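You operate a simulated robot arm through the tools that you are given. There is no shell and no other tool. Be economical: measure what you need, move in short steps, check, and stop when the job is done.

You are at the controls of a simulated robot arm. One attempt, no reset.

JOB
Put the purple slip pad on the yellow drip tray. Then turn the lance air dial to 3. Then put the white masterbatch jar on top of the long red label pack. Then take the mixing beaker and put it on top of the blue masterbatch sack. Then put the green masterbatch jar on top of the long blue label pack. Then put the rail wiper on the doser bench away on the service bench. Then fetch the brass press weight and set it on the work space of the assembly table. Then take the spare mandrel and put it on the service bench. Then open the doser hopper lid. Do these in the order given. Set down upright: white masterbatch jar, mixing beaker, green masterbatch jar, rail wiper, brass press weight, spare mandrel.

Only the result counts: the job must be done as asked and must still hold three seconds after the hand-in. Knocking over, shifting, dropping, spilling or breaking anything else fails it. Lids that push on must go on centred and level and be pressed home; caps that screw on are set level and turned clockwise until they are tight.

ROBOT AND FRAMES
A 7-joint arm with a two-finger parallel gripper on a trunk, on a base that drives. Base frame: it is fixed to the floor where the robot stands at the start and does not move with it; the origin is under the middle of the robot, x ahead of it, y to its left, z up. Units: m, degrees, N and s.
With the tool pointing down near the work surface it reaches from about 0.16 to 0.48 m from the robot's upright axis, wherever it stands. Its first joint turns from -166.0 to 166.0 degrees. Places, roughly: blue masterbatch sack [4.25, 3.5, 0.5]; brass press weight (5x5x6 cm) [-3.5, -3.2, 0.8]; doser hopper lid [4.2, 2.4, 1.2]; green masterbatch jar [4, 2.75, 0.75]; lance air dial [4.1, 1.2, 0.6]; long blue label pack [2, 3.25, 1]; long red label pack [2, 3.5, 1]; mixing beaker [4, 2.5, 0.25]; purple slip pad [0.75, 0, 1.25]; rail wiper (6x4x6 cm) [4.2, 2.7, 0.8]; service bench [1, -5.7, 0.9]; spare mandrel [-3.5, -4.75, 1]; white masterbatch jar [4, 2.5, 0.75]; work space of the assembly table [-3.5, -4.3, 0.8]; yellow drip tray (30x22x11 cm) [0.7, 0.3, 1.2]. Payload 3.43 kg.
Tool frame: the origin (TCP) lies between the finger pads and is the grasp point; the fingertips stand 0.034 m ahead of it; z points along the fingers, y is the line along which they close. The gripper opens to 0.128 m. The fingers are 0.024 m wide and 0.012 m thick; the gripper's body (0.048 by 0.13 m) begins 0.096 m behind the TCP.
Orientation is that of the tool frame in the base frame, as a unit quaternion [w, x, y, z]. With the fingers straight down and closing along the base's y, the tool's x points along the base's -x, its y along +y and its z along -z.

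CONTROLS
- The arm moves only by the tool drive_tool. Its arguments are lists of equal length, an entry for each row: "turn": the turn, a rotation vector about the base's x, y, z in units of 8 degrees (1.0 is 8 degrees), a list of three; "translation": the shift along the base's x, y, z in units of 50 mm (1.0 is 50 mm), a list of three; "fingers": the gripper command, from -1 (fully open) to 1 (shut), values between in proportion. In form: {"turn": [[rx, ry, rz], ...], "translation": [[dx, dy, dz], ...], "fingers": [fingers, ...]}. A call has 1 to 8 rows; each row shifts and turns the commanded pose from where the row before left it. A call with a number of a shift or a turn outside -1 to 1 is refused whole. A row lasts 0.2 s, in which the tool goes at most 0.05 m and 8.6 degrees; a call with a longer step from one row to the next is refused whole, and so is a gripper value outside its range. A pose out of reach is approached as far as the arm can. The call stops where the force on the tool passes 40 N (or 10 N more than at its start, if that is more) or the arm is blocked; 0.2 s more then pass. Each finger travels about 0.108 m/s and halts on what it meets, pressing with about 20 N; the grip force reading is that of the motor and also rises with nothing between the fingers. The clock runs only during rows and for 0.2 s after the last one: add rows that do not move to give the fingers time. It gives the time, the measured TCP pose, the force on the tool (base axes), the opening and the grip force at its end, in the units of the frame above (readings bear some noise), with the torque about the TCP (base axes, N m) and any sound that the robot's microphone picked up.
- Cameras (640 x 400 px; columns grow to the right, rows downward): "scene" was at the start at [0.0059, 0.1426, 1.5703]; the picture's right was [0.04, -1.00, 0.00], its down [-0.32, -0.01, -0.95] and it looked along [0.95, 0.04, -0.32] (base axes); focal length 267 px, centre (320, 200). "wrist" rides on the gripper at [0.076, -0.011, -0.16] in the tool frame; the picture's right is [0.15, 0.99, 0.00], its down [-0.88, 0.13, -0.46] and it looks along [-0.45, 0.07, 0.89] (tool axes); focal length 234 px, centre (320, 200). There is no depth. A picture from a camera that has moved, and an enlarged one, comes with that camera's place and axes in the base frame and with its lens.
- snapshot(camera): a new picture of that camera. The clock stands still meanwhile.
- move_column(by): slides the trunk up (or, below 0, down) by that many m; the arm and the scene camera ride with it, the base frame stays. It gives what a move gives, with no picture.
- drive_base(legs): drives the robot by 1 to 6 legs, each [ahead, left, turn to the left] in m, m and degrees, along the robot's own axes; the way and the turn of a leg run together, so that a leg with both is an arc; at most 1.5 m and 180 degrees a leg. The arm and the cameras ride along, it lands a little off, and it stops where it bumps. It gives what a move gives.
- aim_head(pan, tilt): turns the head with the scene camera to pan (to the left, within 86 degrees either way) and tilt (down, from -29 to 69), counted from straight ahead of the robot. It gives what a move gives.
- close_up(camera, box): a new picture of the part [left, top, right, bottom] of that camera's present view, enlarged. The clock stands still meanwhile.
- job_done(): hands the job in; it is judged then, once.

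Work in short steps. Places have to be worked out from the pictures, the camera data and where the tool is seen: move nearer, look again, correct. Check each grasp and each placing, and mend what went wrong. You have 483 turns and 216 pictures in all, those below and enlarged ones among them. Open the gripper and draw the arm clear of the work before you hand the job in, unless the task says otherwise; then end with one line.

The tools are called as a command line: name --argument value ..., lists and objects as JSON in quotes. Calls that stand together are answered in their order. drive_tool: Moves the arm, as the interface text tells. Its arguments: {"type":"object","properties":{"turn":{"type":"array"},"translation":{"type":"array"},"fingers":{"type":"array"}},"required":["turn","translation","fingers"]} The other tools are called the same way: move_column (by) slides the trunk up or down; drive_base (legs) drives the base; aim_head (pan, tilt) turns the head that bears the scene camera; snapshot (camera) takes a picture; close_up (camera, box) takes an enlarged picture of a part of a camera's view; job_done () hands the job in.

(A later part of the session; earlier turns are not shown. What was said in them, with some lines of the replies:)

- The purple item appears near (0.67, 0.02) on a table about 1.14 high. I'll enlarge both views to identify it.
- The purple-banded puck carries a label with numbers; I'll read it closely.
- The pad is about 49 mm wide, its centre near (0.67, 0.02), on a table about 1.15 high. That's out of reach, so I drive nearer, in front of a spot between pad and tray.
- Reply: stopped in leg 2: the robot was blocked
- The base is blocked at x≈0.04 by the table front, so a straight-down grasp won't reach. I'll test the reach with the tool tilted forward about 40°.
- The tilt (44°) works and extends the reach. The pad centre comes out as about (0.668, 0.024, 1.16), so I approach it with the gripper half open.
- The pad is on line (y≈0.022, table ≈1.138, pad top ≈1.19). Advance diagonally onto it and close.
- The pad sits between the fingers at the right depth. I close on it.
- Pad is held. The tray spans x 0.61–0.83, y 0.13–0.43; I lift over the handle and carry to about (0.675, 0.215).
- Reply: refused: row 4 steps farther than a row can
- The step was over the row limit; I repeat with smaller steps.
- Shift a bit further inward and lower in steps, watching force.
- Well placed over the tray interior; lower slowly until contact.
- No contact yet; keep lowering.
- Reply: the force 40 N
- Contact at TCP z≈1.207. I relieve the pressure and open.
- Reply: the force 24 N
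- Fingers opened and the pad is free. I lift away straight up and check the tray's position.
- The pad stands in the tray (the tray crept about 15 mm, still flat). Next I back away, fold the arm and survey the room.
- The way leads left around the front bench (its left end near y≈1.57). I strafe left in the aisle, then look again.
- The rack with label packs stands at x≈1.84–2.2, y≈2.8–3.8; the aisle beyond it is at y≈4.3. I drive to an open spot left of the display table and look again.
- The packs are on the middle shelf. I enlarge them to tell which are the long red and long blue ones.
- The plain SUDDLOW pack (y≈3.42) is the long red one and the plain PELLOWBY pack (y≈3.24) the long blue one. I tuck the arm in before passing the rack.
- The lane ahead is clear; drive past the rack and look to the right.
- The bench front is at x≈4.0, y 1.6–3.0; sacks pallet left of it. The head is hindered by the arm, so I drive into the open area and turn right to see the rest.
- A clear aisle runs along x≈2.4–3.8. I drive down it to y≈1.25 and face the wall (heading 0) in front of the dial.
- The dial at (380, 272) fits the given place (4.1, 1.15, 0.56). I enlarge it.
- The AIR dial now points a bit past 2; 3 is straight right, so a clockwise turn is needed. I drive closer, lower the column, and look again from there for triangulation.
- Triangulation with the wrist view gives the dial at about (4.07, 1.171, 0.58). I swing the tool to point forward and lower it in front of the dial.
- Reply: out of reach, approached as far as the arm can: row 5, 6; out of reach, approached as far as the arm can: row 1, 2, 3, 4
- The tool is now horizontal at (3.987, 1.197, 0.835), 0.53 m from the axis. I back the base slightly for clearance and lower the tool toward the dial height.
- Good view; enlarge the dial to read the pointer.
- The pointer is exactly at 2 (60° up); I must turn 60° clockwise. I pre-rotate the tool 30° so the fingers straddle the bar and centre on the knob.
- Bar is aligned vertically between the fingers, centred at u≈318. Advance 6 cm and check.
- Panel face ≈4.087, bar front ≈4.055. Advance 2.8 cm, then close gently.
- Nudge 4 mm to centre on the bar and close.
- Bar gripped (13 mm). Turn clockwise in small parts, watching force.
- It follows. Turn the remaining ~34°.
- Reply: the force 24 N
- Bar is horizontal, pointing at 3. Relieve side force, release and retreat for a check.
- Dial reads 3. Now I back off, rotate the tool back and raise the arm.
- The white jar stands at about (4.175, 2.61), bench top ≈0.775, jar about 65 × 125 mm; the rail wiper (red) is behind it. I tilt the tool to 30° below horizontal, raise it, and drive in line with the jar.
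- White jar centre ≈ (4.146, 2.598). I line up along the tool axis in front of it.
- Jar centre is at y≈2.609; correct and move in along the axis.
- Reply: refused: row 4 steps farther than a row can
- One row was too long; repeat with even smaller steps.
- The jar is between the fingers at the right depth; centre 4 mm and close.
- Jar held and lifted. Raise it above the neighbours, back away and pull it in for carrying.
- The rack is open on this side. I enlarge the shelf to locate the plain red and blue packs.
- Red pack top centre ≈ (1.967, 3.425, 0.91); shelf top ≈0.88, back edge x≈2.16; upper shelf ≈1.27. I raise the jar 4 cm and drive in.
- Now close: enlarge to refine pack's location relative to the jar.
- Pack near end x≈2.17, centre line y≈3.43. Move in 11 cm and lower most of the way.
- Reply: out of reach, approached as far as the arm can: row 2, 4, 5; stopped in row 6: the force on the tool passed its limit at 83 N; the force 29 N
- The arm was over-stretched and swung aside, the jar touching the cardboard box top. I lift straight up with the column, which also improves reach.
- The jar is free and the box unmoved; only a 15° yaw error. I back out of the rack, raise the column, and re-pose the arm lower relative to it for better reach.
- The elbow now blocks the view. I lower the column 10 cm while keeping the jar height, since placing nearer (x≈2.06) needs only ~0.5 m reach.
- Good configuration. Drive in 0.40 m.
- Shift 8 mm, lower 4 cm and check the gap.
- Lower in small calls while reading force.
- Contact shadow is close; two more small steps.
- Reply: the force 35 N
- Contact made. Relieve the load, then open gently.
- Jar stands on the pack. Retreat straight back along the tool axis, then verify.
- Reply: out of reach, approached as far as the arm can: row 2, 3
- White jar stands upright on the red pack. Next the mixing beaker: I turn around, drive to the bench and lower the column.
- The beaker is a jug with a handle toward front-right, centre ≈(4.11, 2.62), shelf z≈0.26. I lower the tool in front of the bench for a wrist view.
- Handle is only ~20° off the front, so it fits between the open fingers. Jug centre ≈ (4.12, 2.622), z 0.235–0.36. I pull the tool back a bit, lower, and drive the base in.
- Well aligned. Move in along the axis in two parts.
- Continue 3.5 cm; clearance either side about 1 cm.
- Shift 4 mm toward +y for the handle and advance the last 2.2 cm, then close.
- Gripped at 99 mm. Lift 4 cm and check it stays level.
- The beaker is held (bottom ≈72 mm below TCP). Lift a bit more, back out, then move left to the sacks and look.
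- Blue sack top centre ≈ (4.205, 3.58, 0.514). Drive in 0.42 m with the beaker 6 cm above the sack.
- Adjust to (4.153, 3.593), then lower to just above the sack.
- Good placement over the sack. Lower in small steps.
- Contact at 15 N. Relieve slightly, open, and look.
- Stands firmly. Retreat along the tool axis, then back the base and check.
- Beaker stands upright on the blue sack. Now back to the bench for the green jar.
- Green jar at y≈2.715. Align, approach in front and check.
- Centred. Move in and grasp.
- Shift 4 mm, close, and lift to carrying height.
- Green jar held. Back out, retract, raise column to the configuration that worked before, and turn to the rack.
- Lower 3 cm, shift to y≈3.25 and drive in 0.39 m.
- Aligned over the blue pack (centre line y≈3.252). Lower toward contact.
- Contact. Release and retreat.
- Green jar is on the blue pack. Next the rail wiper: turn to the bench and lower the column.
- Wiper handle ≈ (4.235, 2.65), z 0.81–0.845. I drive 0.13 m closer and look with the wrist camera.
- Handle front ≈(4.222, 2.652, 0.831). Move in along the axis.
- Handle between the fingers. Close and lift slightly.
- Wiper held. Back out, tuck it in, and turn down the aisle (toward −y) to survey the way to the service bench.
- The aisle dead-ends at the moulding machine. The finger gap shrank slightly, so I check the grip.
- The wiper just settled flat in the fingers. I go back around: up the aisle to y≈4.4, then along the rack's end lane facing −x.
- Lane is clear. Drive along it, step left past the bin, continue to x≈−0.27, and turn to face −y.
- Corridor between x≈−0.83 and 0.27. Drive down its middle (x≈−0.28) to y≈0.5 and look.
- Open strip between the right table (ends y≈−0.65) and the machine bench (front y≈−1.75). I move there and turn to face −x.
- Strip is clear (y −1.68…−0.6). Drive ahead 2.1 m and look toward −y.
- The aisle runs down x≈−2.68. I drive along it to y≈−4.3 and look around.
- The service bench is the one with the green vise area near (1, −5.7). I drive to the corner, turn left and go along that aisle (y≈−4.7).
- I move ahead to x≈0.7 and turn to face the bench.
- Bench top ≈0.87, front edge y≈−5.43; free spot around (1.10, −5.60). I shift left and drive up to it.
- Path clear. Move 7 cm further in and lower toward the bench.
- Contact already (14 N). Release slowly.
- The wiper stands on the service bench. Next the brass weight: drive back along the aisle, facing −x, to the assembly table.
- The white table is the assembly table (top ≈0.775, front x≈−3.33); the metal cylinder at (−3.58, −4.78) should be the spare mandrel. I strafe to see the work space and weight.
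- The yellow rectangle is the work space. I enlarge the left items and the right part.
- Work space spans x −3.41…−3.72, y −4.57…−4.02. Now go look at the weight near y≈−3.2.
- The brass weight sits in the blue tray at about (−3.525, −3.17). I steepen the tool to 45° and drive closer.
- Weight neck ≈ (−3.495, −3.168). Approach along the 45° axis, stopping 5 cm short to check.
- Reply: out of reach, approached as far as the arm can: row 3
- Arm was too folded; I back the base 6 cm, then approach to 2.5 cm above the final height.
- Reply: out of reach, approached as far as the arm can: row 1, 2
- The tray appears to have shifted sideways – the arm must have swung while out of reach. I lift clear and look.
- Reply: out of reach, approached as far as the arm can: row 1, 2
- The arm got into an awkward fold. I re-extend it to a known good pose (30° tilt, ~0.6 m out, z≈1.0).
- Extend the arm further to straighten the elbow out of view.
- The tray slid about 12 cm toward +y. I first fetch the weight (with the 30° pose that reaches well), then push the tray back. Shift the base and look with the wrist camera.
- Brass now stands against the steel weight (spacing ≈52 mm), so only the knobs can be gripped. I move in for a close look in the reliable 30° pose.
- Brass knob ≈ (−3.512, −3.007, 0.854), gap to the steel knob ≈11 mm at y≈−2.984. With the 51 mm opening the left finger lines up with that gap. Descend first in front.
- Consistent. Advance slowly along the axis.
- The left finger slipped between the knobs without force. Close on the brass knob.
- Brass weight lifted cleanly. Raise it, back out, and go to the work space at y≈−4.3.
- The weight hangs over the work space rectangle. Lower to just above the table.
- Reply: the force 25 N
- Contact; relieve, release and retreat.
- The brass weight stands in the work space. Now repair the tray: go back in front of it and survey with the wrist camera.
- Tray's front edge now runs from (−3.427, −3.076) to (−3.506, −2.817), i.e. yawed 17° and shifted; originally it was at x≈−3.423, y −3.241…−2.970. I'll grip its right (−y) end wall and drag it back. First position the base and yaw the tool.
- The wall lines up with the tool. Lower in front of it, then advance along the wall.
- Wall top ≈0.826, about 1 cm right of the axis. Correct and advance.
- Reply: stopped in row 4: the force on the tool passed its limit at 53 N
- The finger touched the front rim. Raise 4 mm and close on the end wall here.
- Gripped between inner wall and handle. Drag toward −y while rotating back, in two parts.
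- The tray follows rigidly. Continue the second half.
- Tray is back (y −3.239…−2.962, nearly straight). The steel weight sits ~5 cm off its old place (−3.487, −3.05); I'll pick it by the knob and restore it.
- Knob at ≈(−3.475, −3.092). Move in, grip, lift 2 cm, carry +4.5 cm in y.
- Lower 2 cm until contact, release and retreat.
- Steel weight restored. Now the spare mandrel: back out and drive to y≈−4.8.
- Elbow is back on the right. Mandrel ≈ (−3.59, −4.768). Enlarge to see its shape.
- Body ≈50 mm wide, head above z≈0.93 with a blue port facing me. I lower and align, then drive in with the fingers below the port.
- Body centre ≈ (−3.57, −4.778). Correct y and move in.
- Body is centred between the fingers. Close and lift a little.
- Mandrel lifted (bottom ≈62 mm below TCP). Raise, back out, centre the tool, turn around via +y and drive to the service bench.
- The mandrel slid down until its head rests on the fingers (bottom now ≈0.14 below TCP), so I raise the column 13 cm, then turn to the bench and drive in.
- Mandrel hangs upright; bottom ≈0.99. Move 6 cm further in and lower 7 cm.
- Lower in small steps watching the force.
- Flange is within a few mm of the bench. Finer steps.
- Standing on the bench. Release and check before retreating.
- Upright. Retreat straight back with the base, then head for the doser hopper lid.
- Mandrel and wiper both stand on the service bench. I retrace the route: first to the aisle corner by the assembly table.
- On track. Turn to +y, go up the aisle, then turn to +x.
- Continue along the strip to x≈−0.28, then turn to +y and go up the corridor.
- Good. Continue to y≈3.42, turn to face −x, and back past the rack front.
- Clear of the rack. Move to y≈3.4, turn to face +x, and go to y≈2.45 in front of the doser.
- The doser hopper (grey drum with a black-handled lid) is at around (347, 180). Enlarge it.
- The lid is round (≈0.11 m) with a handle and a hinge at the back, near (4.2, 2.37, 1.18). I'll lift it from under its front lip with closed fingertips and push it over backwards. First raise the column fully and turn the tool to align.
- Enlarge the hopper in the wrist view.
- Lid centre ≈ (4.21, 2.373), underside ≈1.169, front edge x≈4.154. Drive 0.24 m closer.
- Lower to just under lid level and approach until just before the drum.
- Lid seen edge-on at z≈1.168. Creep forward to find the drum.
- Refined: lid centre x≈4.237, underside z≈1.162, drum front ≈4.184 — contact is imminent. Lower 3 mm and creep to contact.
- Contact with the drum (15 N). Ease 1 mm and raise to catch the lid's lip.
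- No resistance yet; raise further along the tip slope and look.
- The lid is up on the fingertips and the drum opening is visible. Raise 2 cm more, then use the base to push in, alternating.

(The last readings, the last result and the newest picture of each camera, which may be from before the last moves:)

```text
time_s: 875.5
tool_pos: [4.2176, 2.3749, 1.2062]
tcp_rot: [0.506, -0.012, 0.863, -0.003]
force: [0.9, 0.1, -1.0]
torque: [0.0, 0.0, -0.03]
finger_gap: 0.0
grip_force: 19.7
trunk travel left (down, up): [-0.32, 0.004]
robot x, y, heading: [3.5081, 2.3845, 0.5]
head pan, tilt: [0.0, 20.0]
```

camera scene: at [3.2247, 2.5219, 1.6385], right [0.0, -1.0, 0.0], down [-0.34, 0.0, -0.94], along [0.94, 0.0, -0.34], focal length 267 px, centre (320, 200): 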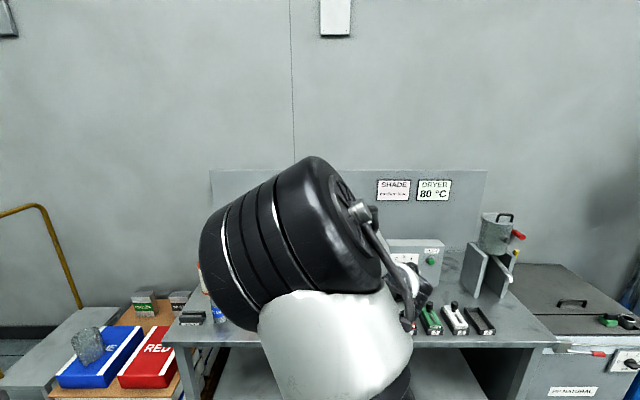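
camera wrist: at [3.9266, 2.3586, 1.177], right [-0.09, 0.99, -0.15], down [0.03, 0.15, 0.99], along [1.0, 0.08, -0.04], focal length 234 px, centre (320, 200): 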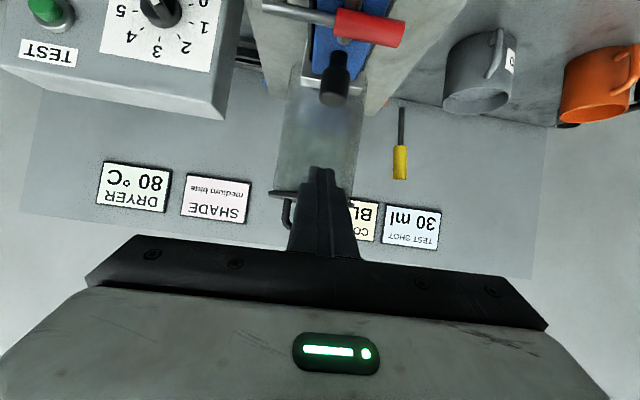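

Going well. Raise another 3 cm and push in 5 cm with the base.

drive_tool --turn '[[0, 0, 0], [0, 0, 0], [0, 0, 0], [0, 0, 0]]' --translation '[[0, 0, 0.2], [0, 0, 0.2], [0, 0, 0.2], [0, 0, 0]]' --fingers '[1, 1, 1, 1]'

drive_base --legs '[[0.05, 0, 0]]'

snapshot --camera "wrist"

```text
time_s: 876.5
tool_pos: [4.2196, 2.3746, 1.237]
tcp_rot: [0.506, -0.013, 0.862, -0.003]
force: [0.0, -0.4, -0.6]
torque: [0.01, -0.02, 0.02]
finger_gap: 0.0
grip_force: 20.1
trunk travel left (down, up): [-0.32, 0.004]
robot x, y, heading: [3.5074, 2.3839, 0.5]
head pan, tilt: [0.0, 20.0]
```

```text
time_s: 877.4
tool_pos: [4.2699, 2.3746, 1.2368]
tcp_rot: [0.505, -0.012, 0.863, -0.003]
force: [0.1, 0.7, -0.9]
torque: [0.02, -0.01, 0.0]
finger_gap: 0.0
grip_force: 19.6
trunk travel left (down, up): [-0.32, 0.004]
robot x, y, heading: [3.5555, 2.38, 0.2]
head pan, tilt: [0.0, 20.0]
```

```text
8 pictures are left
camera wrist: at [4.093, 2.3612, 1.2474], right [-0.09, 0.99, -0.15], down [0.03, 0.15, 0.99], along [1.0, 0.09, -0.04], focal length 234 px, centre (320, 200)
```

wrist: 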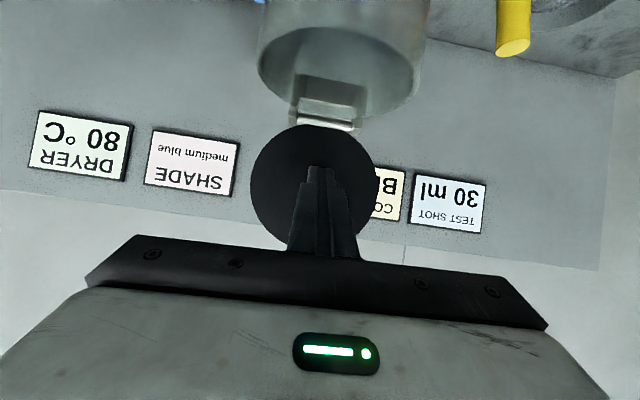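

The lid now stands about vertical. Push 3 cm further so it leans back past vertical.

drive_base --legs '[[0.03, 0, 0]]'

snapshot --camera "wrist"

```text
time_s: 878.3
tool_pos: [4.2898, 2.375, 1.2376]
tcp_rot: [0.506, -0.014, 0.863, -0.002]
force: [-7.3, -0.2, 3.3]
torque: [-0.02, -0.06, 0.03]
finger_gap: 0.0
grip_force: 20.5
trunk travel left (down, up): [-0.32, 0.004]
robot x, y, heading: [3.5788, 2.386, 0.4]
head pan, tilt: [0.0, 20.0]
stopped in leg 1: the force on the tool passed its limit at 62 N (the readings are from after the stop); the commanded pose is now the measured one
```

```text
7 pictures are left
camera wrist: at [4.1144, 2.3609, 1.2484], right [-0.09, 0.99, -0.14], down [0.03, 0.15, 0.99], along [1.0, 0.09, -0.04], focal length 234 px, centre (320, 200)
```

wrist: 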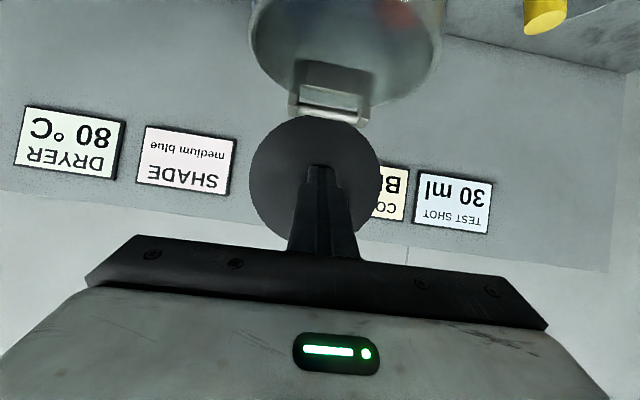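

The lid hit its end stop – fully open. Withdraw and check that it stays.

drive_base --legs '[[-0.2, 0, 0]]'

snapshot --camera "wrist"

```text
time_s: 879.9
tool_pos: [4.0933, 2.3752, 1.2362]
tcp_rot: [0.505, -0.014, 0.863, -0.002]
force: [-0.5, 0.0, -0.8]
torque: [0.03, 0.0, -0.01]
finger_gap: 0.0002
grip_force: 19.9
trunk travel left (down, up): [-0.32, 0.004]
robot x, y, heading: [3.3806, 2.3812, 0.4]
head pan, tilt: [0.0, 20.0]
```

```text
6 pictures are left
camera wrist: at [3.9167, 2.3605, 1.2479], right [-0.09, 0.98, -0.14], down [0.03, 0.15, 0.99], along [0.99, 0.09, -0.04], focal length 234 px, centre (320, 200)
```

wrist: 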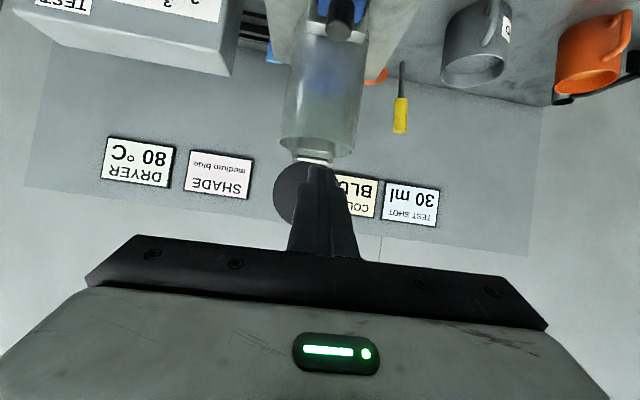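

The lid stays open. Back off further, open the gripper and take a last look.

drive_base --legs '[[-0.3, 0, 0]]'

drive_tool --turn '[[0, 0, 0], [0, 0, 0], [0, 0, 0], [0, 0, 0]]' --translation '[[-0.3, 0, 0], [-0.3, 0, 0], [0, 0, 0], [0, 0, 0]]' --fingers '[-1, -1, -1, -1]'

snapshot --camera "wrist"

snapshot --camera "scene"

```text
time_s: 881.9
tool_pos: [3.7899, 2.3735, 1.2363]
tcp_rot: [0.504, -0.016, 0.864, 0.0]
force: [-0.9, 0.3, -0.1]
torque: [0.02, 0.01, 0.0]
finger_gap: 0.0
grip_force: 20.3
trunk travel left (down, up): [-0.32, 0.004]
robot x, y, heading: [3.0812, 2.3803, 0.7]
head pan, tilt: [0.0, 20.0]
```

```text
time_s: 882.9
tool_pos: [3.7587, 2.3744, 1.2367]
tcp_rot: [0.504, -0.015, 0.863, -0.001]
force: [-0.2, 0.1, 0.2]
torque: [-0.01, -0.01, 0.0]
finger_gap: 0.128
grip_force: 0.0
trunk travel left (down, up): [-0.32, 0.004]
robot x, y, heading: [3.0784, 2.3816, 0.5]
head pan, tilt: [0.0, 20.0]
```

```text
5 pictures are left
camera wrist: at [3.5836, 2.3589, 1.2474], right [-0.1, 0.98, -0.14], down [0.03, 0.15, 0.99], along [0.99, 0.09, -0.04], focal length 234 px, centre (320, 200)
```

wrist: 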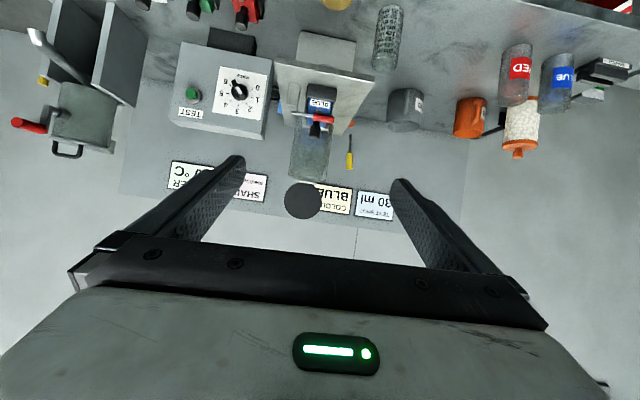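

```text
4 pictures are left
camera scene: at [3.0835, 2.5192, 1.6385], right [0.01, -1.0, 0.0], down [-0.34, 0.0, -0.94], along [0.94, 0.01, -0.34], focal length 267 px, centre (320, 200)
```

scene: 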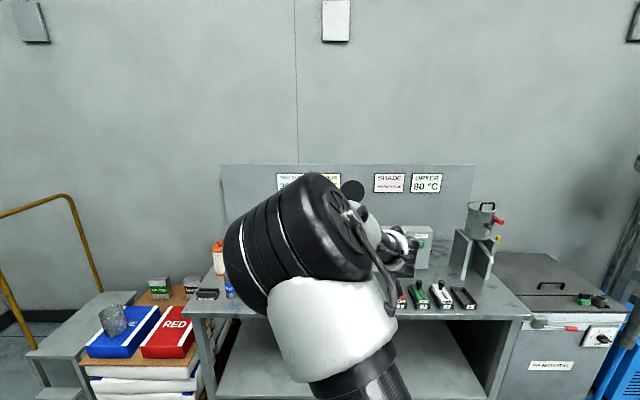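

The lid stands open, the beaker is on its sack, the arm is clear and the gripper open, so I hand the job in.

job_done

```text
The job is handed in.
```

All nine tasks are done in the order given and handed in, but I shifted a few things I should not have: the yellow drip tray moved about 15 mm and was left there. On the table with the brass weight, the arm knocked its blue tray about 12 cm aside with the steel weight inside; I put both back to within a couple of centimetres by my measurements.
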